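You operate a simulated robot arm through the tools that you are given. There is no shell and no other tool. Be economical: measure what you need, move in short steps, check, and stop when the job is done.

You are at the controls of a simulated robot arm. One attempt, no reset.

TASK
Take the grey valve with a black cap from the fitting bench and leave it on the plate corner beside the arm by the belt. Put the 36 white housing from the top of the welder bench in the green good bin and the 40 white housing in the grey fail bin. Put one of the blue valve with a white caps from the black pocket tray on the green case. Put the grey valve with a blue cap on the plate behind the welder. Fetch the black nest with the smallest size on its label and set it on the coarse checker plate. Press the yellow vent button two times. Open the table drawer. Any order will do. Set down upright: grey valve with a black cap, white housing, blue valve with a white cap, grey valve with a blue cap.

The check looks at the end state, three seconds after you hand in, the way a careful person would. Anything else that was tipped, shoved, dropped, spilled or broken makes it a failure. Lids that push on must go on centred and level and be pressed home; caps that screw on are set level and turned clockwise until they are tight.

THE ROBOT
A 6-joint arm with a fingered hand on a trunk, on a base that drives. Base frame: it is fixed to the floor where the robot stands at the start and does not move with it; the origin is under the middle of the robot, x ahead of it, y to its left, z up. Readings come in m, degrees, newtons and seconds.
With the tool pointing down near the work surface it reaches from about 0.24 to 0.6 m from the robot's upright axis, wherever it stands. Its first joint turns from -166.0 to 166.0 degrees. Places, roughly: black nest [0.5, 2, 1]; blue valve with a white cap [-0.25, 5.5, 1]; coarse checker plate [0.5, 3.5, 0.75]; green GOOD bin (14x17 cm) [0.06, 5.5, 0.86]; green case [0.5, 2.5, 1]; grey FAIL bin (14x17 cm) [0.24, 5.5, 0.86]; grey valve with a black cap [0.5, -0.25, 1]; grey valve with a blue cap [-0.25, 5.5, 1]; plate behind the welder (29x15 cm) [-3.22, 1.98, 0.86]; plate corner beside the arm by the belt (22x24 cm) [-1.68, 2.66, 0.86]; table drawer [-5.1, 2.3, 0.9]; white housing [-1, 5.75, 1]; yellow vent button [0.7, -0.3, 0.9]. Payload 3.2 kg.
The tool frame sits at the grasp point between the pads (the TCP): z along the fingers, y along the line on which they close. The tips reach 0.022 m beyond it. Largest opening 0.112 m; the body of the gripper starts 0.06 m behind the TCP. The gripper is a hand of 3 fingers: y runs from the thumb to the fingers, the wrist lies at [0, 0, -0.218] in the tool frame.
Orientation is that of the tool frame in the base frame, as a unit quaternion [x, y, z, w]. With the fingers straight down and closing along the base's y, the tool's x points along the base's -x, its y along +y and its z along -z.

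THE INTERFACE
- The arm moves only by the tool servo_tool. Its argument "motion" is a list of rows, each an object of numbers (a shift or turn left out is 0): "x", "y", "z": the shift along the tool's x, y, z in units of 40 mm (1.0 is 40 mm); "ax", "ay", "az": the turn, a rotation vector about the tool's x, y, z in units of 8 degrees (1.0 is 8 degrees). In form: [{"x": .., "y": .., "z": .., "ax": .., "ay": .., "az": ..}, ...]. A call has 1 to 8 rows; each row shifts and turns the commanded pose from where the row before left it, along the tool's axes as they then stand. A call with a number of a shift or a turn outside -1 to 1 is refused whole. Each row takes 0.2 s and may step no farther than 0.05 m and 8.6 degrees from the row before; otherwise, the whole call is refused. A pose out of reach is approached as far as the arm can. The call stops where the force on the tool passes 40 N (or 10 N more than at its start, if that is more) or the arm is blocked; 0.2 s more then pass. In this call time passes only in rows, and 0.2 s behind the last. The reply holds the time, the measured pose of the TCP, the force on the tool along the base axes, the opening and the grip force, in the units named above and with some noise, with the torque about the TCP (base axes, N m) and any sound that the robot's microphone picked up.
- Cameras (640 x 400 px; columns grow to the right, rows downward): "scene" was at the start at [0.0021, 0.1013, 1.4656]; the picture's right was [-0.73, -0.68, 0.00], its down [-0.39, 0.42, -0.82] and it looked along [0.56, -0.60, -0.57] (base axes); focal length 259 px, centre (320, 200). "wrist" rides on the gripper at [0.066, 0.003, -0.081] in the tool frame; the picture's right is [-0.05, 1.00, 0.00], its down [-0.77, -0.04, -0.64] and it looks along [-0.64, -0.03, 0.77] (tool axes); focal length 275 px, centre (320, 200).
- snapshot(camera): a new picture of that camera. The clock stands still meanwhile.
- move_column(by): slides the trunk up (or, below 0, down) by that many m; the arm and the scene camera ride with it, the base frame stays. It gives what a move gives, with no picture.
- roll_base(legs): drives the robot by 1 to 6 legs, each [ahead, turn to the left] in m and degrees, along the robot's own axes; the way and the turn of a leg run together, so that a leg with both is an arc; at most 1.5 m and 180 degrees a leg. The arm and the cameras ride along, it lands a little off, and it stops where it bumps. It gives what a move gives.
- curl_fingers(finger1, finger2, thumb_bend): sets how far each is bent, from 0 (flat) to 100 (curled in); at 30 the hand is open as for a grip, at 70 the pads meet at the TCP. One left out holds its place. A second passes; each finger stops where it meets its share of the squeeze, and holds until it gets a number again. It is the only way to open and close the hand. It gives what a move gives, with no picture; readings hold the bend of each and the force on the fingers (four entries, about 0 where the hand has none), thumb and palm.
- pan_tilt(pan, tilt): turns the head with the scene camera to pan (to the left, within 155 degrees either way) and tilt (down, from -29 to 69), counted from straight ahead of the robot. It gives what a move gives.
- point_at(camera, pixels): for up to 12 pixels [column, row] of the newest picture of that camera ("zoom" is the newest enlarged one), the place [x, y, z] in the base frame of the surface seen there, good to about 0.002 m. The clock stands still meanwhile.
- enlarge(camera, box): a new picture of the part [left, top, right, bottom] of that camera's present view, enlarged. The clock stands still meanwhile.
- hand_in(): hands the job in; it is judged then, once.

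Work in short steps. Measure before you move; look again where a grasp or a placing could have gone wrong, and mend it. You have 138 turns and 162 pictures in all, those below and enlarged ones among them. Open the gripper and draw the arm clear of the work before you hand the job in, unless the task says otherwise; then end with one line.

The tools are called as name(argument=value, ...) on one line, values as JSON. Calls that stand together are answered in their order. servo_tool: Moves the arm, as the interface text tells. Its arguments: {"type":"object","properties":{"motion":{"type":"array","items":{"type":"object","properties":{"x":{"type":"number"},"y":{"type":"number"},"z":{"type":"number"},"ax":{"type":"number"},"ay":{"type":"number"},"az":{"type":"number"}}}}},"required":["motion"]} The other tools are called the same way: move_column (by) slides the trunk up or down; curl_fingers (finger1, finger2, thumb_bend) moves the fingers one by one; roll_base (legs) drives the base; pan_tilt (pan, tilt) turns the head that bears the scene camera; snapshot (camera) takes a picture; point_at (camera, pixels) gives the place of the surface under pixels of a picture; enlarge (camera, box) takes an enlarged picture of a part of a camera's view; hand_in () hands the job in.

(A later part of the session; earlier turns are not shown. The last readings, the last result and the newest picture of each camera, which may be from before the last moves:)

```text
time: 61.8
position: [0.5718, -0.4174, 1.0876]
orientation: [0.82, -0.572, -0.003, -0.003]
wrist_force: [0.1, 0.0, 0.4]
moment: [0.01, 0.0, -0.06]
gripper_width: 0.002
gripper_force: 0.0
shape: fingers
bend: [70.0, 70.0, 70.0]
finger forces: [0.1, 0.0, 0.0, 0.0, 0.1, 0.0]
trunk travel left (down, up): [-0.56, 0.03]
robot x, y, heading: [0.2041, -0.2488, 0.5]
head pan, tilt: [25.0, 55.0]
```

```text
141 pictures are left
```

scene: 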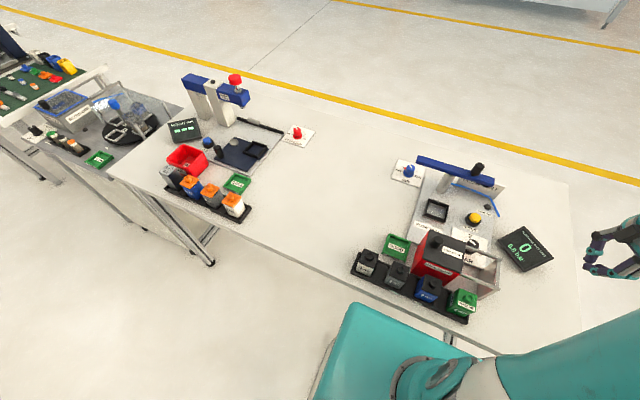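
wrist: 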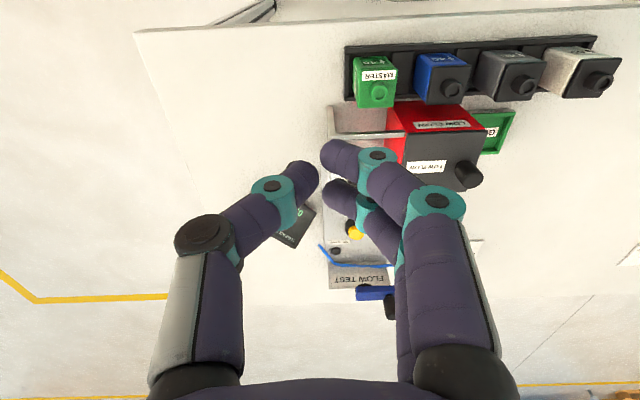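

I enlarge on the valve rack and measure.

enlarge(camera="scene", box=[350, 225, 446, 285])

pan_tilt(pan=25, tilt=55)

```text
6.67 times, centred on (398, 255) of scene
```

zoom: 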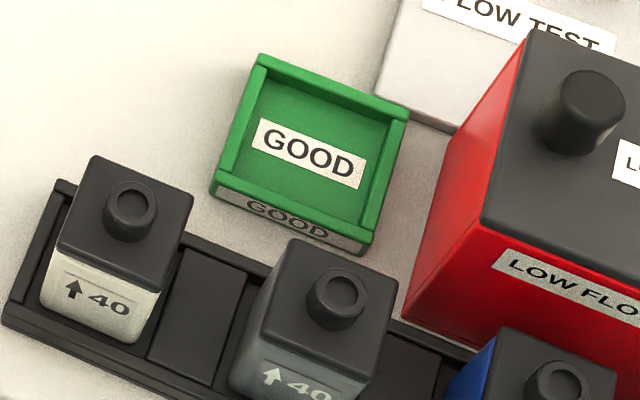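

```text
time: 62.4
position: [0.5729, -0.4169, 1.0876]
orientation: [0.82, -0.572, -0.003, -0.002]
wrist_force: [0.2, 0.3, -0.4]
moment: [-0.01, -0.04, 0.0]
gripper_width: 0.0024
gripper_force: 0.1
shape: fingers
bend: [70.0, 70.0, 70.0]
finger forces: [0.0, 0.1, 0.0, 0.0, 0.0, 0.0]
trunk travel left (down, up): [-0.56, 0.03]
robot x, y, heading: [0.2048, -0.2521, 0.4]
head pan, tilt: [25.0, 55.0]
```

point_at(camera="zoom", pixels=[[295, 245], [392, 282], [252, 325], [370, 372], [335, 292], [525, 38], [485, 218], [450, 160], [95, 160], [185, 205], [500, 332], [360, 245]])

```text
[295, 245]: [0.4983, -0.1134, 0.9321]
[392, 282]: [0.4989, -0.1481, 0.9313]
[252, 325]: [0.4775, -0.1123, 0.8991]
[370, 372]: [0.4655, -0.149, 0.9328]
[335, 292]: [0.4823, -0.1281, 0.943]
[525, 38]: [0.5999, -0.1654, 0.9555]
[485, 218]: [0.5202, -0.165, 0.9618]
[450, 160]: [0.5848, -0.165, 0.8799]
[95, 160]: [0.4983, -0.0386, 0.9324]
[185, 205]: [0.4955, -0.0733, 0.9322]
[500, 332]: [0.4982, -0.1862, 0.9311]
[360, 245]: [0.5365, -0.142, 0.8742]
```

Valve centre (0.481,-0.1305), 38 mm square, top 0.932. I'll grip along x with the two fingers behind (yaw 270°), so I turn the wrist there in free air.

servo_tool(motion=[{"az": -1}, {"az": -1}, {"az": -1}, {"az": -1}, {"az": -1}, {"az": -1}, {"az": -1}, {"az": -1}])

servo_tool(motion=[{"az": -1}, {"az": -1}, {"az": -1}, {"az": -1}, {"az": -1}, {"az": -1}, {"az": -1}, {"az": -1}])

servo_tool(motion=[{"az": -1}, {"az": -1}, {"az": -1}, {"az": -0.97}])

curl_fingers(finger1=49, finger2=49, thumb_bend=49)

```text
time: 64.2
position: [0.5723, -0.417, 1.0892]
orientation: [0.999, -0.05, -0.001, -0.004]
wrist_force: [1.0, -0.2, 0.0]
moment: [0.03, 0.02, 0.03]
gripper_width: 0.0019
gripper_force: 0.0
shape: fingers
bend: [70.0, 70.0, 70.0]
finger forces: [0.1, 0.1, 0.1, 0.0, 0.0, 0.0]
trunk travel left (down, up): [-0.56, 0.03]
robot x, y, heading: [0.2058, -0.2487, 0.4]
head pan, tilt: [25.0, 55.0]
```

```text
time: 66.0
position: [0.5713, -0.4155, 1.0885]
orientation: [0.873, 0.488, 0.002, -0.003]
wrist_force: [-1.1, 0.6, -0.6]
moment: [0.02, 0.0, -0.03]
gripper_width: 0.0023
gripper_force: 0.1
shape: fingers
bend: [70.0, 70.0, 70.0]
finger forces: [0.0, 0.1, 0.0, 0.0, 0.0, 0.1]
trunk travel left (down, up): [-0.56, 0.03]
robot x, y, heading: [0.2115, -0.2498, 0.6]
head pan, tilt: [25.0, 55.0]
```

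```text
time: 67.0
position: [0.5719, -0.4167, 1.0882]
orientation: [0.707, 0.707, 0.003, -0.003]
wrist_force: [-0.3, -0.1, 0.3]
moment: [0.04, 0.01, 0.06]
gripper_width: 0.0022
gripper_force: 0.0
shape: fingers
bend: [70.0, 70.0, 70.0]
finger forces: [0.0, 0.1, 0.1, 0.1, 0.1, 0.1]
trunk travel left (down, up): [-0.56, 0.03]
robot x, y, heading: [0.2105, -0.2475, 0.4]
head pan, tilt: [25.0, 55.0]
```

```text
time: 68.0
position: [0.5721, -0.4156, 1.0883]
orientation: [0.708, 0.706, 0.002, -0.003]
wrist_force: [0.5, -0.3, 0.8]
moment: [0.0, 0.02, 0.01]
gripper_width: 0.0572
gripper_force: 0.0
shape: fingers
bend: [49.0, 49.0, 49.0]
finger forces: [0.0, 0.1, 0.1, 0.1, 0.0, 0.0]
trunk travel left (down, up): [-0.56, 0.03]
robot x, y, heading: [0.2046, -0.249, 0.5]
head pan, tilt: [25.0, 55.0]
```

Yaw 270° reached (tool x = +y, tool y = +x), opening 57 mm. I move above the valve and look.

servo_tool(motion=[{"x": 0.89, "y": -0.284}, {"x": 0.89, "y": -0.284}, {"x": 0.89, "y": -0.284}, {"x": 0.89, "y": -0.284}, {"x": 0.89, "y": -0.284}, {"x": 0.89, "y": -0.284}, {"x": 0.89, "y": -0.284}, {"x": 0.89, "y": -0.284}])

snapshot(camera="wrist")

```text
time: 69.8
position: [0.4817, -0.1317, 1.0906]
orientation: [0.708, 0.706, 0.003, -0.003]
wrist_force: [0.0, -0.2, 0.9]
moment: [-0.04, 0.0, -0.02]
gripper_width: 0.0574
gripper_force: 0.1
shape: fingers
bend: [49.0, 49.0, 49.0]
finger forces: [0.1, 0.0, 0.1, 0.0, 0.0, 0.0]
trunk travel left (down, up): [-0.56, 0.03]
robot x, y, heading: [0.2055, -0.2509, 0.2]
head pan, tilt: [25.0, 55.0]
```

```text
139 pictures are left
```

wrist: 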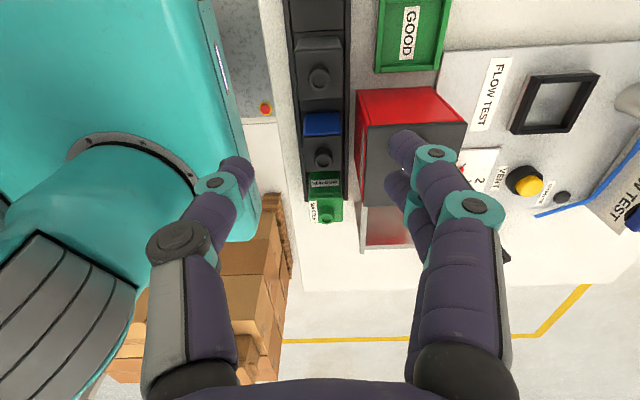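

Aligned; I descend to z≈0.95 first and check the view.

servo_tool(motion=[{"z": 0.9}, {"z": 0.9}, {"z": 0.9}, {"z": 0.8}])

snapshot(camera="wrist")

enlarge(camera="scene", box=[300, 160, 500, 310])

```text
time: 70.8
position: [0.4821, -0.1307, 0.9509]
orientation: [0.708, 0.706, 0.003, -0.003]
wrist_force: [0.1, -1.0, -0.6]
moment: [0.03, 0.02, -0.01]
gripper_width: 0.0577
gripper_force: 0.0
shape: fingers
bend: [49.0, 49.0, 49.0]
finger forces: [0.0, 0.1, 0.0, 0.0, 0.0, 0.0]
trunk travel left (down, up): [-0.56, 0.03]
robot x, y, heading: [0.2079, -0.2463, 0.6]
head pan, tilt: [25.0, 55.0]
```

```text
138 pictures are left
```

wrist: 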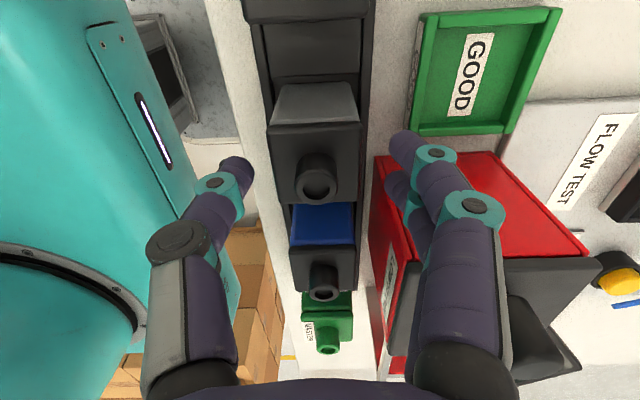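

```text
2.67 times, centred on (400, 235) of scene
```

zoom: 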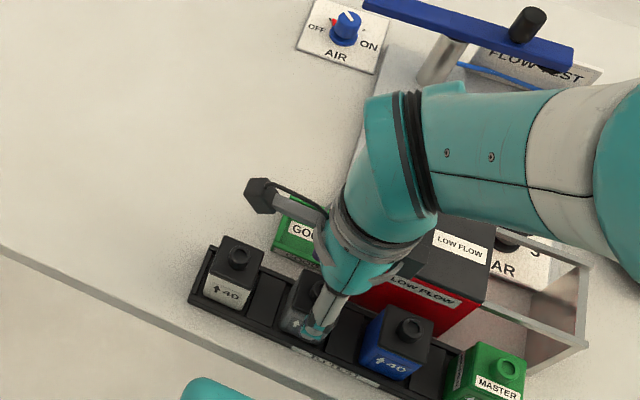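

Fingers straddle the valve with room to the red box. I go down to 0.905 and close.

servo_tool(motion=[{"z": 0.6}, {"z": 0.55}])

curl_fingers(finger1=62, finger2=62, thumb_bend=62)

```text
time: 71.4
position: [0.4814, -0.1296, 0.9032]
orientation: [0.708, 0.707, 0.002, -0.003]
wrist_force: [0.9, -0.2, 0.7]
moment: [0.0, -0.01, 0.01]
gripper_width: 0.058
gripper_force: 0.0
shape: fingers
bend: [49.0, 49.0, 49.0]
finger forces: [0.0, 0.0, 0.1, 0.0, 0.0, 0.1]
trunk travel left (down, up): [-0.56, 0.03]
robot x, y, heading: [0.2079, -0.2499, 0.5]
head pan, tilt: [25.0, 55.0]
```

```text
time: 72.4
position: [0.4813, -0.1304, 0.9037]
orientation: [0.708, 0.707, 0.003, -0.002]
wrist_force: [1.3, -0.2, 0.1]
moment: [0.0, -0.02, 0.0]
gripper_width: 0.0363
gripper_force: 5.8
shape: fingers
bend: [57.0, 57.0, 59.0]
finger forces: [2.8, 2.8, 0.0, 0.0, 5.6, 0.0]
trunk travel left (down, up): [-0.56, 0.03]
robot x, y, heading: [0.2054, -0.2498, 0.5]
head pan, tilt: [25.0, 55.0]
```

Held at 36 mm width, 5.8 N. I lift straight up and look.

servo_tool(motion=[{"z": -0.3}, {"z": -0.6}, {"z": -0.9}, {"z": -0.9}, {"z": -0.9}])

snapshot(camera="wrist")

snapshot(camera="scene")

```text
time: 73.6
position: [0.4812, -0.1306, 1.0486]
orientation: [0.708, 0.707, 0.002, -0.003]
wrist_force: [0.4, -0.5, -0.6]
moment: [0.0, -0.01, -0.01]
gripper_width: 0.036
gripper_force: 5.8
shape: fingers
bend: [57.0, 57.0, 59.0]
finger forces: [2.7, 2.8, 0.0, 0.0, 5.5, 0.1]
trunk travel left (down, up): [-0.56, 0.03]
robot x, y, heading: [0.2035, -0.2486, 0.6]
head pan, tilt: [25.0, 55.0]
```

```text
136 pictures are left
```

wrist: 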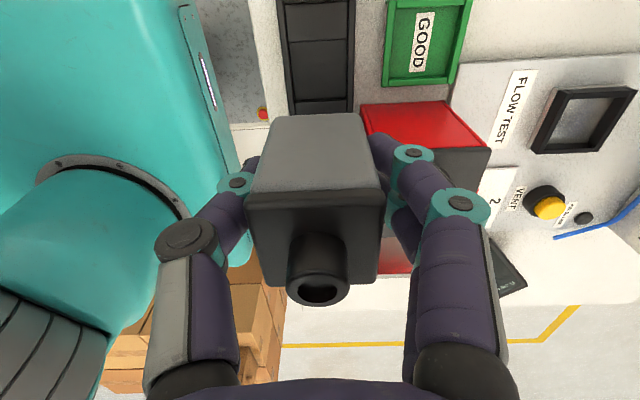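

```text
135 pictures are left
```

scene: 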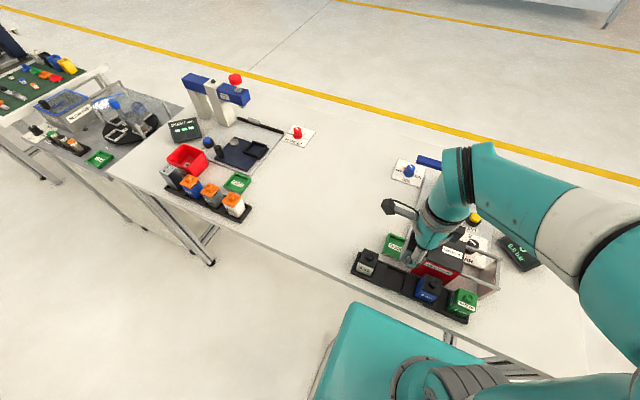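

Valve is held upright. I back away from the bench and look toward the cell with the belt arm.

roll_base(legs=[[-0.5, 0], [0, 90]])

pan_tilt(pan=40, tilt=20)

snapshot(camera="scene")

```text
time: 80.3
position: [-0.4059, 0.0213, 1.0484]
orientation: [0.004, 1.0, 0.001, -0.003]
wrist_force: [0.0, -0.5, -0.5]
moment: [0.01, -0.03, 0.04]
gripper_width: 0.0361
gripper_force: 6.0
shape: fingers
bend: [57.0, 57.0, 59.0]
finger forces: [2.6, 2.5, 0.1, 0.0, 5.3, 0.1]
trunk travel left (down, up): [-0.56, 0.03]
robot x, y, heading: [-0.288, -0.2565, 89.9]
head pan, tilt: [25.0, 55.0]
```

```text
time: 81.3
position: [-0.4058, 0.022, 1.0494]
orientation: [0.004, 1.0, -0.001, -0.003]
wrist_force: [0.8, -0.1, -1.6]
moment: [-0.03, -0.02, 0.02]
gripper_width: 0.0359
gripper_force: 5.1
shape: fingers
bend: [57.0, 57.0, 59.0]
finger forces: [2.6, 2.6, 0.1, 0.1, 5.3, 0.0]
trunk travel left (down, up): [-0.56, 0.03]
robot x, y, heading: [-0.2877, -0.2527, 90.0]
head pan, tilt: [40.0, 20.0]
```

```text
134 pictures are left
```

scene: 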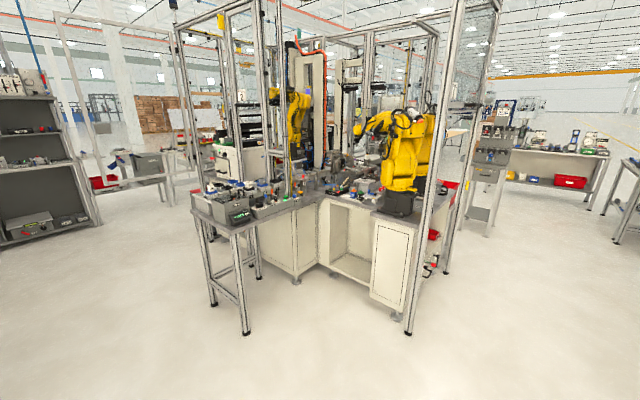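

I measure the cell's floor points and the top near the yellow arm.

point_at(camera="scene", pixels=[[410, 330], [246, 330], [295, 278], [395, 310], [480, 222], [397, 205], [350, 190], [235, 225], [445, 270], [330, 180], [370, 190], [212, 305]])

enlarge(camera="scene", box=[180, 90, 480, 280])

```text
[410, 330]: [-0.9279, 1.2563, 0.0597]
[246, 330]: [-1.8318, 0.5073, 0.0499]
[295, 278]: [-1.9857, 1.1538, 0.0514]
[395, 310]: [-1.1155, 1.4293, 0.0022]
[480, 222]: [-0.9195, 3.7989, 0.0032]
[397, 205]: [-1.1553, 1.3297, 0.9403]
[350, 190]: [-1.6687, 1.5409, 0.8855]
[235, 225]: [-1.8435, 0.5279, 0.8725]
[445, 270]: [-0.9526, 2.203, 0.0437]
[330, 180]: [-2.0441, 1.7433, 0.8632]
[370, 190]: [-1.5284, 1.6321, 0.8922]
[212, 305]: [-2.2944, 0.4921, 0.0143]
```

```text
2.11 times, centred on (330, 185) of scene
```

zoom: 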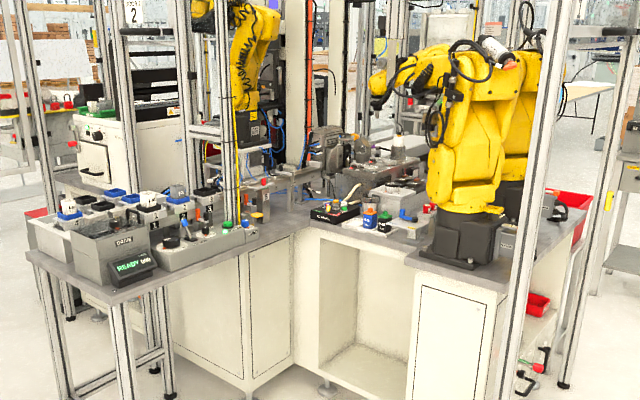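

The corridor x≈-0.3 is clear. I drive north 3 m and look left.

roll_base(legs=[[1.5, 0], [1.5, 0]])

pan_tilt(pan=85, tilt=20)

snapshot(camera="scene")

pan_tilt(pan=0, tilt=20)

snapshot(camera="scene")

```text
time: 95.8
position: [-0.4243, 3.0251, 1.049]
orientation: [-0.003, 1.0, 0.0, -0.003]
wrist_force: [0.0, 0.5, -0.4]
moment: [0.02, -0.02, -0.04]
gripper_width: 0.0359
gripper_force: 5.1
shape: fingers
bend: [57.0, 57.0, 59.0]
finger forces: [2.7, 2.8, 0.0, 0.0, 5.3, 0.0]
trunk travel left (down, up): [-0.56, 0.03]
robot x, y, heading: [-0.3053, 2.7512, 90.8]
head pan, tilt: [40.0, 20.0]
```

```text
time: 96.9
position: [-0.4226, 3.0248, 1.0486]
orientation: [-0.003, 1.0, 0.001, -0.004]
wrist_force: [0.5, -0.5, -0.7]
moment: [0.02, -0.01, 0.0]
gripper_width: 0.036
gripper_force: 5.3
shape: fingers
bend: [57.0, 57.0, 59.0]
finger forces: [2.7, 2.7, 0.0, 0.1, 5.3, 0.0]
trunk travel left (down, up): [-0.56, 0.03]
robot x, y, heading: [-0.3038, 2.7474, 90.8]
head pan, tilt: [85.0, 20.0]
```

```text
132 pictures are left
```

scene: 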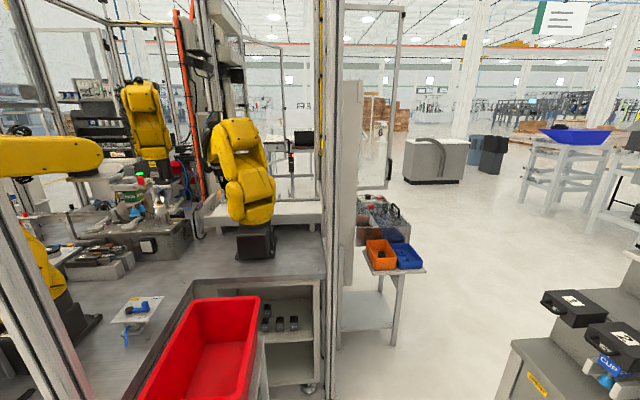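

```text
time: 98.5
position: [-0.4235, 3.0237, 1.0475]
orientation: [-0.004, 1.0, 0.0, -0.004]
wrist_force: [0.4, 0.3, -0.5]
moment: [0.01, -0.02, 0.0]
gripper_width: 0.036
gripper_force: 4.2
shape: fingers
bend: [57.0, 57.0, 59.0]
finger forces: [2.7, 2.7, 0.1, 0.0, 5.4, 0.0]
trunk travel left (down, up): [-0.56, 0.03]
robot x, y, heading: [-0.3042, 2.753, 90.6]
head pan, tilt: [0.0, 20.0]
```

```text
131 pictures are left
```

scene: 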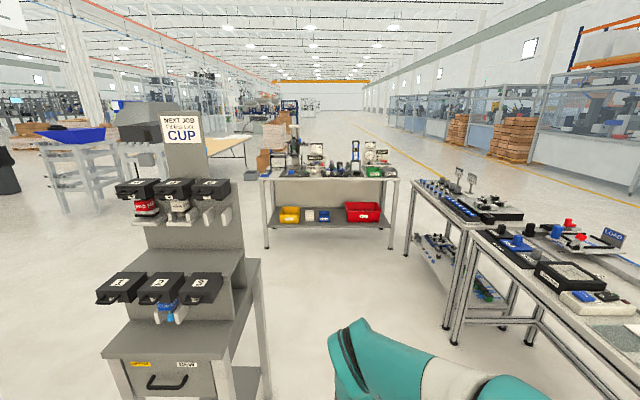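

I look left again and measure the plate around the yellow arm and the posts.

pan_tilt(pan=85, tilt=25)

snapshot(camera="scene")

point_at(camera="scene", pixels=[[290, 225], [310, 245], [280, 245], [220, 245], [190, 235], [310, 215], [320, 330], [255, 235], [240, 300], [330, 370], [215, 270], [390, 255]])

```text
time: 100.1
position: [-0.4233, 3.0248, 1.0475]
orientation: [-0.004, 1.0, 0.0, -0.003]
wrist_force: [-0.5, -0.4, -1.0]
moment: [-0.03, 0.0, 0.01]
gripper_width: 0.0361
gripper_force: 4.9
shape: fingers
bend: [57.0, 57.0, 59.0]
finger forces: [2.8, 2.7, 0.0, 0.0, 5.4, 0.0]
trunk travel left (down, up): [-0.56, 0.03]
robot x, y, heading: [-0.3055, 2.7498, 90.7]
head pan, tilt: [85.0, 25.0]
```

```text
130 pictures are left
```

scene: 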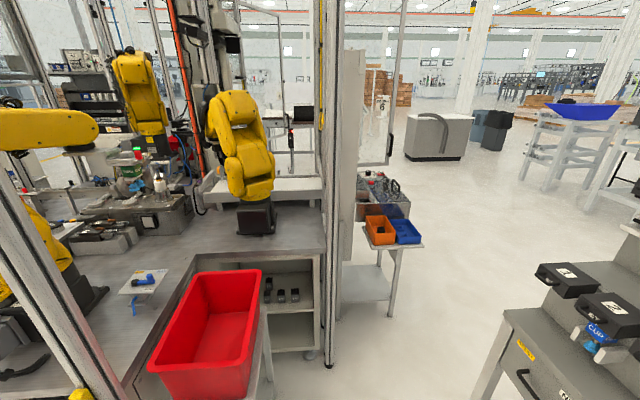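

```text
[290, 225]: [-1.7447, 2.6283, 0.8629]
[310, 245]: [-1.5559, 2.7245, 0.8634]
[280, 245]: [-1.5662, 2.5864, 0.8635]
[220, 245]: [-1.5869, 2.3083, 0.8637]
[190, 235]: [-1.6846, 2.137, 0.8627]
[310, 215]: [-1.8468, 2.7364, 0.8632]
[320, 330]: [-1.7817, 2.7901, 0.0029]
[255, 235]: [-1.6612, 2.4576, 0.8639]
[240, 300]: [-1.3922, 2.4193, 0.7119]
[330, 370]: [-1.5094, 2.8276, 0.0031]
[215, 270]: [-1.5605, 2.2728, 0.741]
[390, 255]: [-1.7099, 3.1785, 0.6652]
```

I measure the red bin's stand for driving clearance.

point_at(camera="scene", pixels=[[258, 275], [248, 368], [152, 366], [268, 375], [262, 335], [345, 200], [330, 100], [327, 300], [20, 250], [330, 340], [350, 250]])

pan_tilt(pan=85, tilt=50)

snapshot(camera="scene")

```text
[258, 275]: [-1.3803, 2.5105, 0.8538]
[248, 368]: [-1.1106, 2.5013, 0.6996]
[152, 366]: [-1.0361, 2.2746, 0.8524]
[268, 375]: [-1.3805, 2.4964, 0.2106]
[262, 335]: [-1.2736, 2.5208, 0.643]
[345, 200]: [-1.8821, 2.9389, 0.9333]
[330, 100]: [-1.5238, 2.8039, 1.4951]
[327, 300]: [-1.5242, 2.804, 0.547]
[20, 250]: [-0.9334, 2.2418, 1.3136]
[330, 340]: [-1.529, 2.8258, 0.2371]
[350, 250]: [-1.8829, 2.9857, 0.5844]
```

```text
time: 101.0
position: [-0.4237, 3.0246, 1.0487]
orientation: [-0.004, 1.0, 0.0, -0.003]
wrist_force: [0.9, 0.3, -1.1]
moment: [0.01, 0.01, -0.01]
gripper_width: 0.0361
gripper_force: 5.3
shape: fingers
bend: [57.0, 57.0, 59.0]
finger forces: [2.7, 2.7, 0.0, 0.1, 5.2, 0.0]
trunk travel left (down, up): [-0.56, 0.03]
robot x, y, heading: [-0.2996, 2.7549, 90.8]
head pan, tilt: [85.0, 50.0]
```

```text
129 pictures are left
```

scene: 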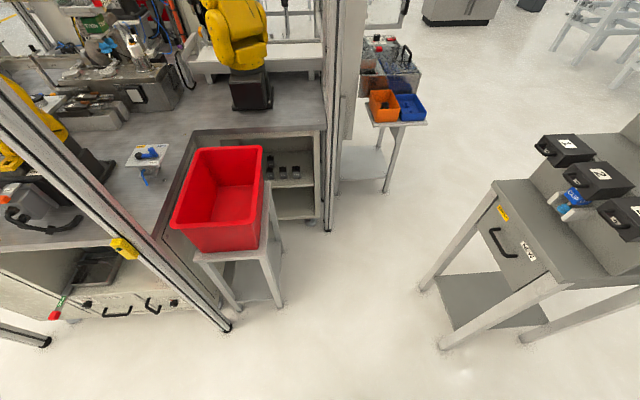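

Red bin ends at y≈2.52, post at (-1.52,2.80). I turn to face the plate and drive to x≈-1.1, y≈2.75.

roll_base(legs=[[0, 89.3], [0.55, 0]])

pan_tilt(pan=0, tilt=45)

snapshot(camera="scene")

```text
time: 107.9
position: [-1.1301, 2.636, 1.0491]
orientation: [-0.704, 0.71, -0.002, -0.002]
wrist_force: [-0.7, -0.1, -1.2]
moment: [-0.01, 0.04, 0.0]
gripper_width: 0.0361
gripper_force: 5.4
shape: fingers
bend: [58.0, 57.0, 59.0]
finger forces: [2.7, 2.6, 0.0, 0.1, 5.2, 0.0]
trunk travel left (down, up): [-0.56, 0.03]
robot x, y, heading: [-0.8543, 2.7516, 180.2]
head pan, tilt: [85.0, 50.0]
```

```text
time: 109.5
position: [-1.1298, 2.6358, 1.0484]
orientation: [-0.704, 0.71, -0.002, -0.003]
wrist_force: [0.0, -0.8, -0.5]
moment: [0.0, -0.03, 0.02]
gripper_width: 0.0358
gripper_force: 4.9
shape: fingers
bend: [58.0, 57.0, 59.0]
finger forces: [2.5, 2.6, 0.0, 0.0, 5.2, 0.0]
trunk travel left (down, up): [-0.56, 0.03]
robot x, y, heading: [-0.855, 2.7505, 180.0]
head pan, tilt: [0.0, 45.0]
```

```text
128 pictures are left
```

scene: 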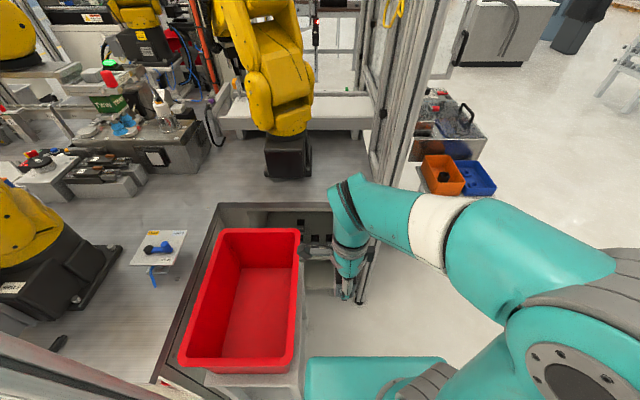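

I measure the free plate area between yellow arm base (288,155) and post (385,150).

point_at(camera="scene", pixels=[[340, 165], [312, 172], [350, 182], [365, 165], [325, 185], [330, 150], [305, 120], [382, 180], [312, 145], [355, 130]])

roll_base(legs=[[0.24, 0]])

```text
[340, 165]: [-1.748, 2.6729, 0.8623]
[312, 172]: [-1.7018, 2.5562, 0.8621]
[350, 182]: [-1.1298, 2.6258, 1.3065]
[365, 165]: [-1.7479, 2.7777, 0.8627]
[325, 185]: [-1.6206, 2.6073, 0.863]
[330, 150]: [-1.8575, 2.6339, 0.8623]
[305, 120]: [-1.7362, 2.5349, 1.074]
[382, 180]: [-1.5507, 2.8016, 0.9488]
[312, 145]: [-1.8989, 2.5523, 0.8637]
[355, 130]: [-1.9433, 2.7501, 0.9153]
```

```text
time: 111.0
position: [-1.2779, 2.6278, 1.0486]
orientation: [0.722, -0.692, 0.004, 0.002]
wrist_force: [0.0, 1.5, -1.1]
moment: [0.01, 0.01, 0.01]
gripper_width: 0.0357
gripper_force: 6.1
shape: fingers
bend: [58.0, 58.0, 59.0]
finger forces: [2.8, 2.8, 0.0, 0.0, 5.6, 0.0]
trunk travel left (down, up): [-0.56, 0.03]
robot x, y, heading: [-1.0074, 2.7658, -173.8]
head pan, tilt: [0.0, 45.0]
stopped in leg 1: the robot was blocked; the commanded pose is now the measured one
```

Bumped something at x≈-1.0; I look down at once to see what was touched.

pan_tilt(pan=30, tilt=65)

snapshot(camera="scene")

point_at(camera="scene", pixels=[[320, 100], [320, 200], [300, 250], [200, 200], [400, 300]])

```text
time: 112.0
position: [-1.2779, 2.6268, 1.049]
orientation: [0.721, -0.693, 0.003, 0.002]
wrist_force: [-1.1, -0.3, -1.8]
moment: [0.02, -0.01, 0.0]
gripper_width: 0.0357
gripper_force: 5.1
shape: fingers
bend: [58.0, 58.0, 59.0]
finger forces: [2.8, 2.8, 0.0, 0.0, 5.7, 0.0]
trunk travel left (down, up): [-0.56, 0.03]
robot x, y, heading: [-1.0101, 2.765, -174.1]
head pan, tilt: [30.0, 65.0]
```

```text
127 pictures are left
```

scene: 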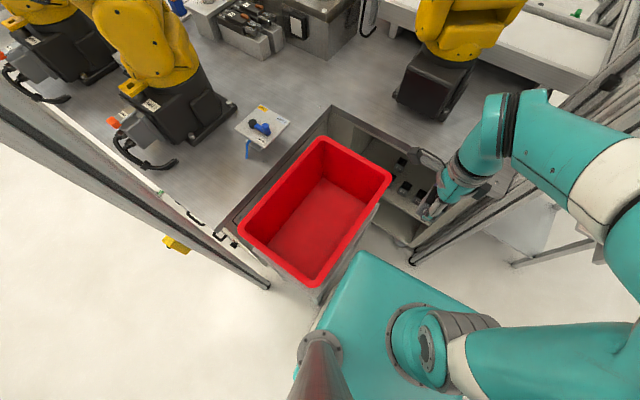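

```text
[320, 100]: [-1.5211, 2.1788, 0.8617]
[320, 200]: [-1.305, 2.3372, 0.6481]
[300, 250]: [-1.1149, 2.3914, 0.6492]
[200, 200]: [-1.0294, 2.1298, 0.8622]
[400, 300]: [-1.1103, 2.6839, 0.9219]
```

I compare the bin's corners with the earlier readings.

point_at(camera="scene", pixels=[[386, 180], [316, 281], [244, 228], [322, 141], [330, 290], [345, 262]])

enlarge(camera="scene", box=[240, 180, 440, 320])

```text
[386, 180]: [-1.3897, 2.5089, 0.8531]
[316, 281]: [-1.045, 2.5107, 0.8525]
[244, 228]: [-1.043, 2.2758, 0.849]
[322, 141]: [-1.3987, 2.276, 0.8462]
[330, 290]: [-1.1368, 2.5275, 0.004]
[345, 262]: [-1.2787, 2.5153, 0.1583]
```

```text
2.86 times, centred on (340, 250) of scene
```

zoom: 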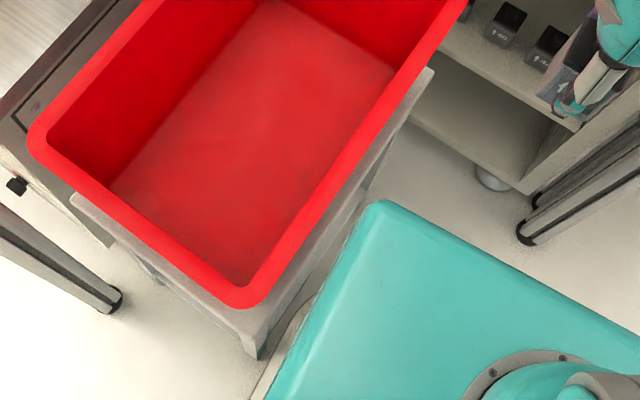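

The bin is unmoved (corners match). The base is wider than I took it; I back off and come in along y≈2.84.

roll_base(legs=[[-0.27, 0], [0, -15], [0.36, 0], [0, 9]])

```text
time: 117.4
position: [-1.3804, 2.7414, 1.0486]
orientation: [-0.685, 0.729, -0.003, -0.002]
wrist_force: [0.0, 0.1, -0.7]
moment: [-0.01, 0.03, 0.01]
gripper_width: 0.036
gripper_force: 5.4
shape: fingers
bend: [58.0, 58.0, 59.0]
finger forces: [2.8, 2.8, 0.1, 0.0, 5.5, 0.0]
trunk travel left (down, up): [-0.56, 0.03]
robot x, y, heading: [-1.1014, 2.8494, -179.7]
head pan, tilt: [30.0, 65.0]
```

I shift south first to y≈2.67, then reach out over the plate while lowering slightly.

servo_tool(motion=[{"x": 1}, {"x": 1, "z": 0.3}, {"y": 0.94, "z": 0.2}, {"y": 0.94, "z": 0.2}, {"y": 0.94, "z": 0.2}, {"y": 0.94, "z": 0.2}, {"y": 0.94, "z": 0.2}, {"y": 0.94}])

pan_tilt(pan=5, tilt=45)

snapshot(camera="scene")

snapshot(camera="wrist")

```text
time: 119.2
position: [-1.6112, 2.6745, 0.9968]
orientation: [-0.684, 0.729, -0.003, -0.002]
wrist_force: [-0.3, 0.2, -0.6]
moment: [0.0, -0.02, -0.02]
gripper_width: 0.0359
gripper_force: 5.4
shape: fingers
bend: [58.0, 58.0, 59.0]
finger forces: [2.7, 2.7, 0.0, 0.1, 5.4, 0.1]
trunk travel left (down, up): [-0.56, 0.03]
robot x, y, heading: [-1.0995, 2.8483, -180.1]
head pan, tilt: [30.0, 65.0]
```

```text
time: 120.0
position: [-1.6099, 2.6744, 0.9982]
orientation: [-0.684, 0.729, -0.002, -0.004]
wrist_force: [-0.1, -0.6, -0.7]
moment: [0.01, 0.03, -0.01]
gripper_width: 0.0359
gripper_force: 5.9
shape: fingers
bend: [58.0, 58.0, 59.0]
finger forces: [2.7, 2.7, 0.0, 0.0, 5.4, 0.1]
trunk travel left (down, up): [-0.56, 0.03]
robot x, y, heading: [-1.0988, 2.8462, -179.9]
head pan, tilt: [5.0, 45.0]
```

```text
125 pictures are left
```

scene: 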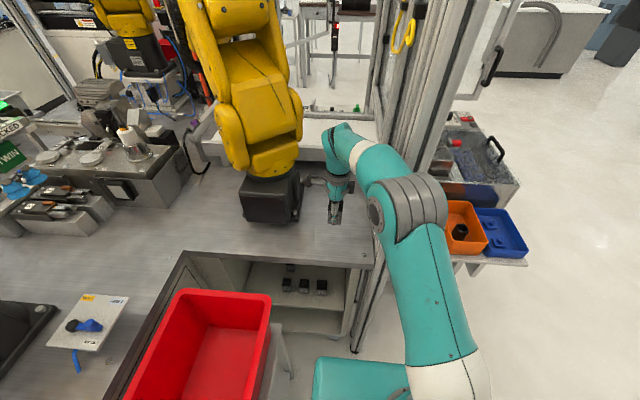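

```text
124 pictures are left
```

wrist: 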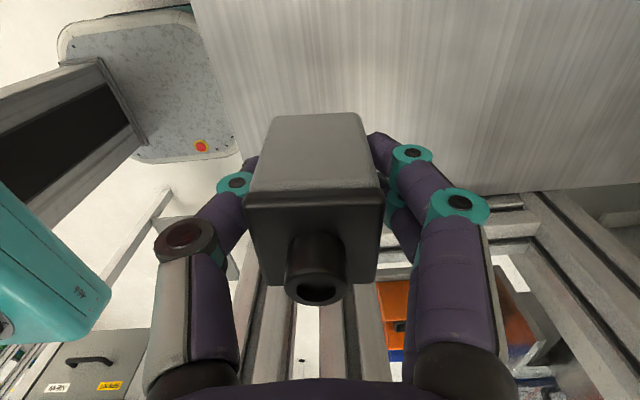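

Clear of post and yellow arm. I lower to just above the plate, then in small steps until contact.

servo_tool(motion=[{"z": 0.8}, {"z": 0.8}, {"z": 0.68}])

servo_tool(motion=[{"z": 0.06}, {"z": 0.06}])

```text
time: 120.8
position: [-1.6111, 2.6735, 0.9067]
orientation: [-0.684, 0.73, -0.002, -0.003]
wrist_force: [0.8, -0.4, -0.9]
moment: [0.05, -0.01, -0.01]
gripper_width: 0.0359
gripper_force: 5.4
shape: fingers
bend: [58.0, 58.0, 59.0]
finger forces: [2.7, 2.7, 0.0, 0.1, 5.4, 0.1]
trunk travel left (down, up): [-0.56, 0.03]
robot x, y, heading: [-1.0986, 2.8504, -180.0]
head pan, tilt: [5.0, 45.0]
```

```text
time: 121.5
position: [-1.61, 2.6746, 0.9013]
orientation: [-0.685, 0.729, -0.002, -0.002]
wrist_force: [0.3, -0.4, -0.5]
moment: [0.01, -0.01, -0.01]
gripper_width: 0.0358
gripper_force: 5.5
shape: fingers
bend: [58.0, 58.0, 59.0]
finger forces: [2.7, 2.7, 0.0, 0.0, 5.3, 0.0]
trunk travel left (down, up): [-0.56, 0.03]
robot x, y, heading: [-1.0985, 2.8504, -180.0]
head pan, tilt: [5.0, 45.0]
```

servo_tool(motion=[{"z": 0.05}, {"z": 0.05}])

enlarge(camera="scene", box=[280, 130, 400, 270])

```text
time: 122.0
position: [-1.6109, 2.6752, 0.8973]
orientation: [-0.684, 0.729, -0.002, -0.003]
wrist_force: [-0.5, 0.4, 1.9]
moment: [0.0, 0.02, 0.0]
gripper_width: 0.0358
gripper_force: 5.7
shape: fingers
bend: [58.0, 58.0, 59.0]
finger forces: [3.0, 3.0, 0.0, 0.0, 5.5, 0.1]
trunk travel left (down, up): [-0.56, 0.03]
robot x, y, heading: [-1.0978, 2.8461, -180.0]
head pan, tilt: [5.0, 45.0]
```

```text
2.86 times, centred on (340, 200) of scene
```

zoom: 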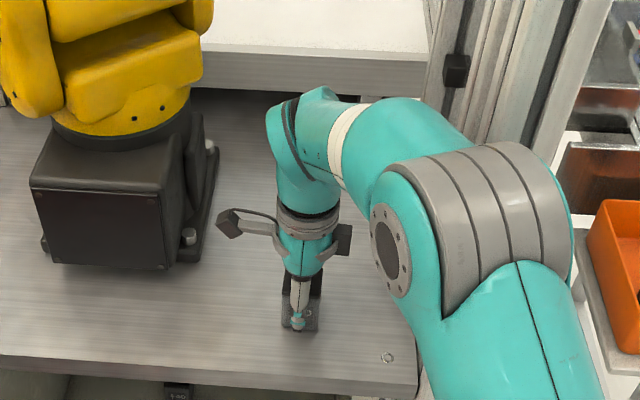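

Contact felt (≈2.5 N) at z 0.897. I release and lift away.

curl_fingers(finger1=48, finger2=48, thumb_bend=48)

servo_tool(motion=[{"z": -0.4}, {"z": -0.7}, {"z": -0.7}, {"z": -0.7}, {"y": -0.9}, {"y": -0.9}, {"y": -0.9}, {"y": -0.9}])

enlarge(camera="scene", box=[280, 130, 400, 270])

```text
time: 123.0
position: [-1.6104, 2.6744, 0.8973]
orientation: [-0.685, 0.729, -0.003, -0.003]
wrist_force: [0.1, -0.5, -0.7]
moment: [0.04, 0.01, 0.02]
gripper_width: 0.06
gripper_force: 0.1
shape: fingers
bend: [48.0, 48.0, 48.0]
finger forces: [0.1, 0.0, 0.0, 0.0, 0.0, 0.1]
trunk travel left (down, up): [-0.56, 0.03]
robot x, y, heading: [-1.1034, 2.8473, -180.0]
head pan, tilt: [5.0, 45.0]
```

```text
time: 124.8
position: [-1.4668, 2.6662, 0.997]
orientation: [-0.685, 0.728, -0.002, -0.003]
wrist_force: [0.9, -0.4, 0.9]
moment: [-0.05, -0.01, 0.01]
gripper_width: 0.0603
gripper_force: 0.2
shape: fingers
bend: [48.0, 48.0, 48.0]
finger forces: [0.0, 0.0, 0.0, 0.0, 0.0, 0.1]
trunk travel left (down, up): [-0.56, 0.03]
robot x, y, heading: [-1.1006, 2.8442, -179.9]
head pan, tilt: [5.0, 45.0]
```

```text
2.86 times, centred on (340, 200) of scene
```

zoom: 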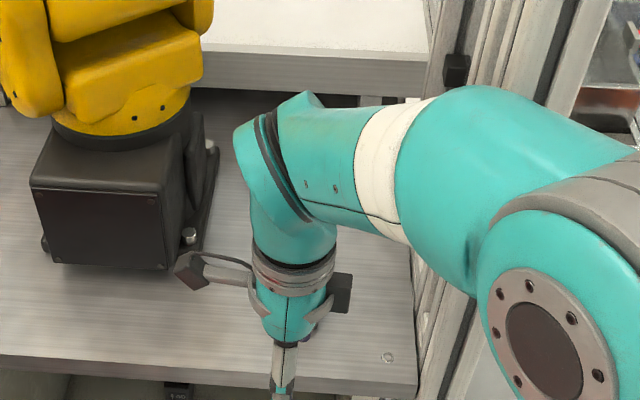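

I retract more, back out, and check the valve from a distance.

servo_tool(motion=[{"y": -0.9, "z": -0.4}, {"y": -0.9, "z": -0.4}, {"y": -0.9, "z": -0.4}, {"y": -0.4, "z": -0.4}])

enlarge(camera="scene", box=[280, 130, 400, 270])

roll_base(legs=[[-0.75, 0], [0, -90]])

pan_tilt(pan=0, tilt=15)

snapshot(camera="scene")

```text
time: 125.8
position: [-1.3429, 2.6576, 1.0615]
orientation: [-0.684, 0.729, -0.003, -0.003]
wrist_force: [0.0, 0.0, -0.2]
moment: [-0.02, 0.01, -0.01]
gripper_width: 0.0603
gripper_force: 0.1
shape: fingers
bend: [48.0, 48.0, 48.0]
finger forces: [0.1, 0.0, 0.0, 0.0, 0.0, 0.0]
trunk travel left (down, up): [-0.56, 0.03]
robot x, y, heading: [-1.1004, 2.8467, -179.8]
head pan, tilt: [5.0, 45.0]
```

```text
2.86 times, centred on (340, 200) of scene
```

zoom: 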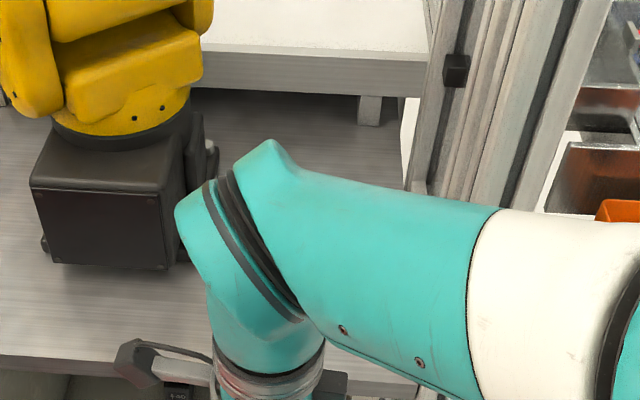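

```text
time: 133.7
position: [-0.543, 3.0935, 1.0617]
orientation: [0.035, 0.999, 0.0, -0.004]
wrist_force: [0.0, 0.3, -1.1]
moment: [-0.02, 0.01, 0.0]
gripper_width: 0.0602
gripper_force: 0.0
shape: fingers
bend: [48.0, 48.0, 48.0]
finger forces: [0.0, 0.0, 0.0, 0.0, 0.1, 0.0]
trunk travel left (down, up): [-0.56, 0.03]
robot x, y, heading: [-0.3523, 2.8483, 89.7]
head pan, tilt: [5.0, 45.0]
```

```text
time: 134.7
position: [-0.5433, 3.0947, 1.0615]
orientation: [0.035, 0.999, 0.001, -0.003]
wrist_force: [0.1, 0.2, -0.2]
moment: [0.02, 0.01, 0.04]
gripper_width: 0.0604
gripper_force: 0.1
shape: fingers
bend: [48.0, 48.0, 48.0]
finger forces: [0.0, 0.0, 0.0, 0.0, 0.0, 0.0]
trunk travel left (down, up): [-0.56, 0.03]
robot x, y, heading: [-0.3545, 2.8498, 89.5]
head pan, tilt: [0.0, 15.0]
```

```text
120 pictures are left
```

scene: 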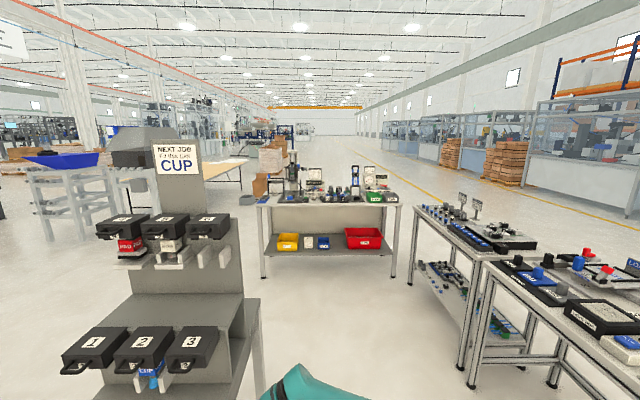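

I measure the stand's near edge and the far bench before driving on.

point_at(camera="scene", pixels=[[255, 310], [240, 330], [265, 275], [390, 275], [330, 200], [375, 195], [410, 280], [465, 370], [285, 180], [265, 205], [398, 205], [450, 230]])

enlarge(camera="scene", box=[230, 130, 430, 260])

enlarge(camera="scene", box=[400, 180, 640, 340])

```text
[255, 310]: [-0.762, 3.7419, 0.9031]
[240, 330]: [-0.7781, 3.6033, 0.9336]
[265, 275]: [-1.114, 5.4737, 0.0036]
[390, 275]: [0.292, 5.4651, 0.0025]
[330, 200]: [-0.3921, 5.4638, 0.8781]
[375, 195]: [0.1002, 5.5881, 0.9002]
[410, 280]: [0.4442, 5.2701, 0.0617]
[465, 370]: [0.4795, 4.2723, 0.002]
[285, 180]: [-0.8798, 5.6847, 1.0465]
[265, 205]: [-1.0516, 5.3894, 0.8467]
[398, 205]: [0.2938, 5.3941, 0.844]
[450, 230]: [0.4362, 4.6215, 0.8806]
```

```text
3.08 times, centred on (330, 195) of scene
```

zoom: 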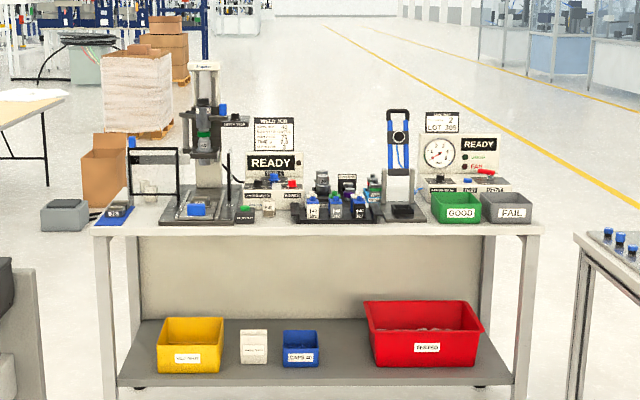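

```text
2.50 times, centred on (520, 260) of scene
```

zoom: 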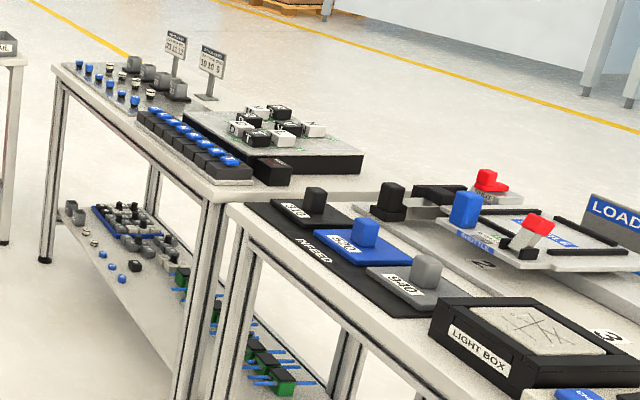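

The bench front is at y≈5.39; the way at x≈-0.35 is clear (stand edge x≈-0.76). I drive to y≈4.95 and look at the bench.

roll_base(legs=[[1.5, 0], [0.6, 0]])

pan_tilt(pan=-10, tilt=45)

snapshot(camera="scene")

pan_tilt(pan=40, tilt=35)

snapshot(camera="scene")

```text
time: 145.1
position: [-0.5242, 5.192, 1.0619]
orientation: [0.035, 0.999, 0.0, -0.004]
wrist_force: [0.3, 0.4, -0.5]
moment: [-0.02, 0.02, 0.05]
gripper_width: 0.0604
gripper_force: 0.0
shape: fingers
bend: [48.0, 48.0, 48.0]
finger forces: [0.0, 0.0, 0.0, 0.0, 0.1, 0.0]
trunk travel left (down, up): [-0.56, 0.03]
robot x, y, heading: [-0.3367, 4.9466, 89.7]
head pan, tilt: [0.0, 15.0]
```

```text
time: 146.1
position: [-0.5256, 5.1907, 1.0616]
orientation: [0.035, 0.999, 0.001, -0.003]
wrist_force: [0.1, -0.2, -0.3]
moment: [-0.02, 0.02, 0.03]
gripper_width: 0.0604
gripper_force: 0.1
shape: fingers
bend: [48.0, 48.0, 48.0]
finger forces: [0.0, 0.0, 0.1, 0.0, 0.0, 0.1]
trunk travel left (down, up): [-0.56, 0.03]
robot x, y, heading: [-0.3354, 4.9481, 89.6]
head pan, tilt: [-10.0, 45.0]
```

```text
117 pictures are left
```

scene: 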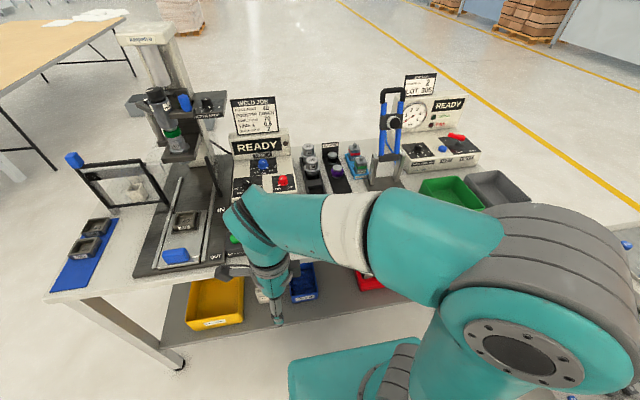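

```text
time: 147.2
position: [-0.5247, 5.19, 1.0614]
orientation: [0.035, 0.999, 0.0, -0.004]
wrist_force: [0.4, 0.4, 0.7]
moment: [-0.03, 0.03, -0.03]
gripper_width: 0.0604
gripper_force: 0.0
shape: fingers
bend: [48.0, 48.0, 48.0]
finger forces: [0.0, 0.0, 0.0, 0.0, 0.1, 0.0]
trunk travel left (down, up): [-0.56, 0.03]
robot x, y, heading: [-0.3366, 4.9457, 89.8]
head pan, tilt: [40.0, 35.0]
```

```text
116 pictures are left
```

scene: 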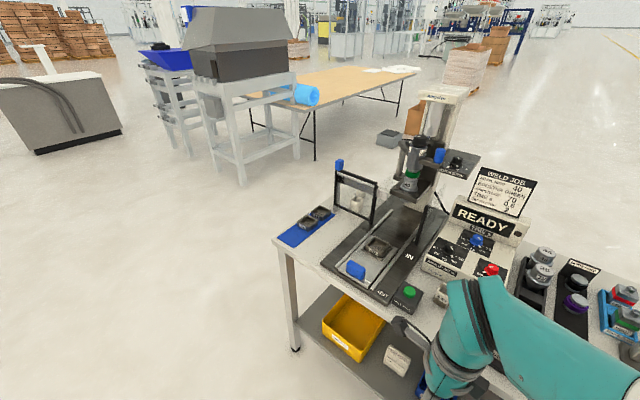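

I zoom onto the left end (white housings behind the black frame).

enlarge(camera="scene", box=[270, 140, 430, 300])

point_at(camera="scene", pixels=[[357, 205], [350, 195], [345, 180], [372, 195], [315, 222], [340, 165]])

roll_base(legs=[[-0.15, 0]])

```text
2.50 times, centred on (350, 220) of scene
```

zoom: 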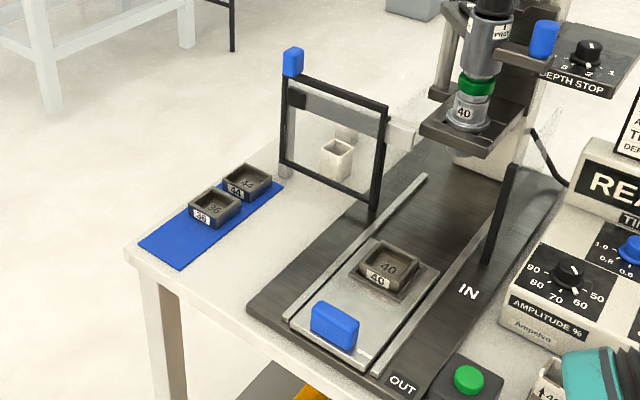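

```text
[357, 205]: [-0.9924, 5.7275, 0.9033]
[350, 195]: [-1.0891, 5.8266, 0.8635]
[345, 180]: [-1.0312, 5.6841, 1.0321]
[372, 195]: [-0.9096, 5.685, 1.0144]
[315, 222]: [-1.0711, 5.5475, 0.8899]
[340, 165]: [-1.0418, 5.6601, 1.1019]
```

```text
time: 148.6
position: [-0.5257, 5.0384, 1.0624]
orientation: [0.035, 0.999, 0.0, -0.004]
wrist_force: [0.2, -0.6, 0.3]
moment: [0.0, 0.04, 0.01]
gripper_width: 0.0602
gripper_force: 0.1
shape: fingers
bend: [48.0, 48.0, 48.0]
finger forces: [0.1, 0.0, 0.0, 0.0, 0.0, 0.0]
trunk travel left (down, up): [-0.56, 0.03]
robot x, y, heading: [-0.3383, 4.796, 89.6]
head pan, tilt: [40.0, 35.0]
```

I square the wrist and swing the hand to the right so that the tray is in view.

servo_tool(motion=[{"az": -0.5, "y": 0.5}, {"x": -1, "y": 0.5}, {"x": -1, "y": 0.5}, {"x": -1}, {"x": -1}, {"x": -1}, {"x": -1}, {"x": -1}])

servo_tool(motion=[{"x": -1}, {"x": -1}, {"x": -1}, {"x": -1}])

pan_tilt(pan=5, tilt=35)

snapshot(camera="scene")

```text
time: 150.4
position: [-0.244, 5.0993, 1.0594]
orientation: [0.0, 1.0, 0.0, -0.003]
wrist_force: [-0.5, -0.2, 0.6]
moment: [-0.01, 0.01, -0.02]
gripper_width: 0.0604
gripper_force: 0.1
shape: fingers
bend: [48.0, 48.0, 48.0]
finger forces: [0.0, 0.0, 0.0, 0.1, 0.0, 0.0]
trunk travel left (down, up): [-0.56, 0.03]
robot x, y, heading: [-0.3355, 4.7919, 89.6]
head pan, tilt: [40.0, 35.0]
```

```text
time: 151.4
position: [-0.0826, 5.099, 1.0575]
orientation: [0.0, 1.0, 0.0, -0.003]
wrist_force: [0.7, -0.1, 0.0]
moment: [-0.01, 0.02, 0.03]
gripper_width: 0.0603
gripper_force: 0.1
shape: fingers
bend: [48.0, 48.0, 48.0]
finger forces: [0.0, 0.0, 0.1, 0.1, 0.0, 0.0]
trunk travel left (down, up): [-0.56, 0.03]
robot x, y, heading: [-0.3393, 4.7894, 89.5]
head pan, tilt: [40.0, 35.0]
```

```text
time: 152.4
position: [-0.0848, 5.0986, 1.0579]
orientation: [0.001, 1.0, 0.0, -0.004]
wrist_force: [-0.8, -0.5, -0.4]
moment: [0.0, -0.01, 0.03]
gripper_width: 0.0602
gripper_force: 0.1
shape: fingers
bend: [48.0, 48.0, 48.0]
finger forces: [0.0, 0.0, 0.0, 0.1, 0.0, 0.0]
trunk travel left (down, up): [-0.56, 0.03]
robot x, y, heading: [-0.3387, 4.7894, 89.7]
head pan, tilt: [5.0, 35.0]
```

```text
114 pictures are left
```

scene: 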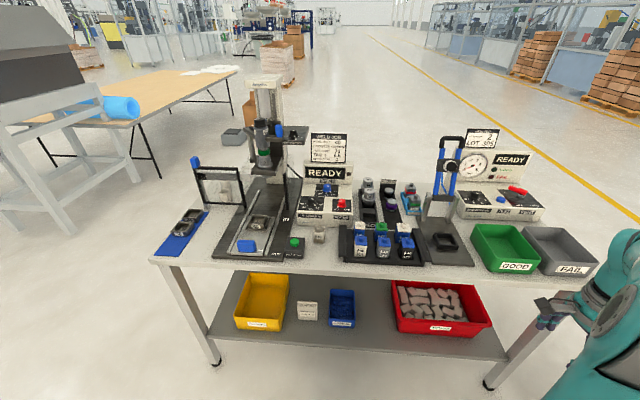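

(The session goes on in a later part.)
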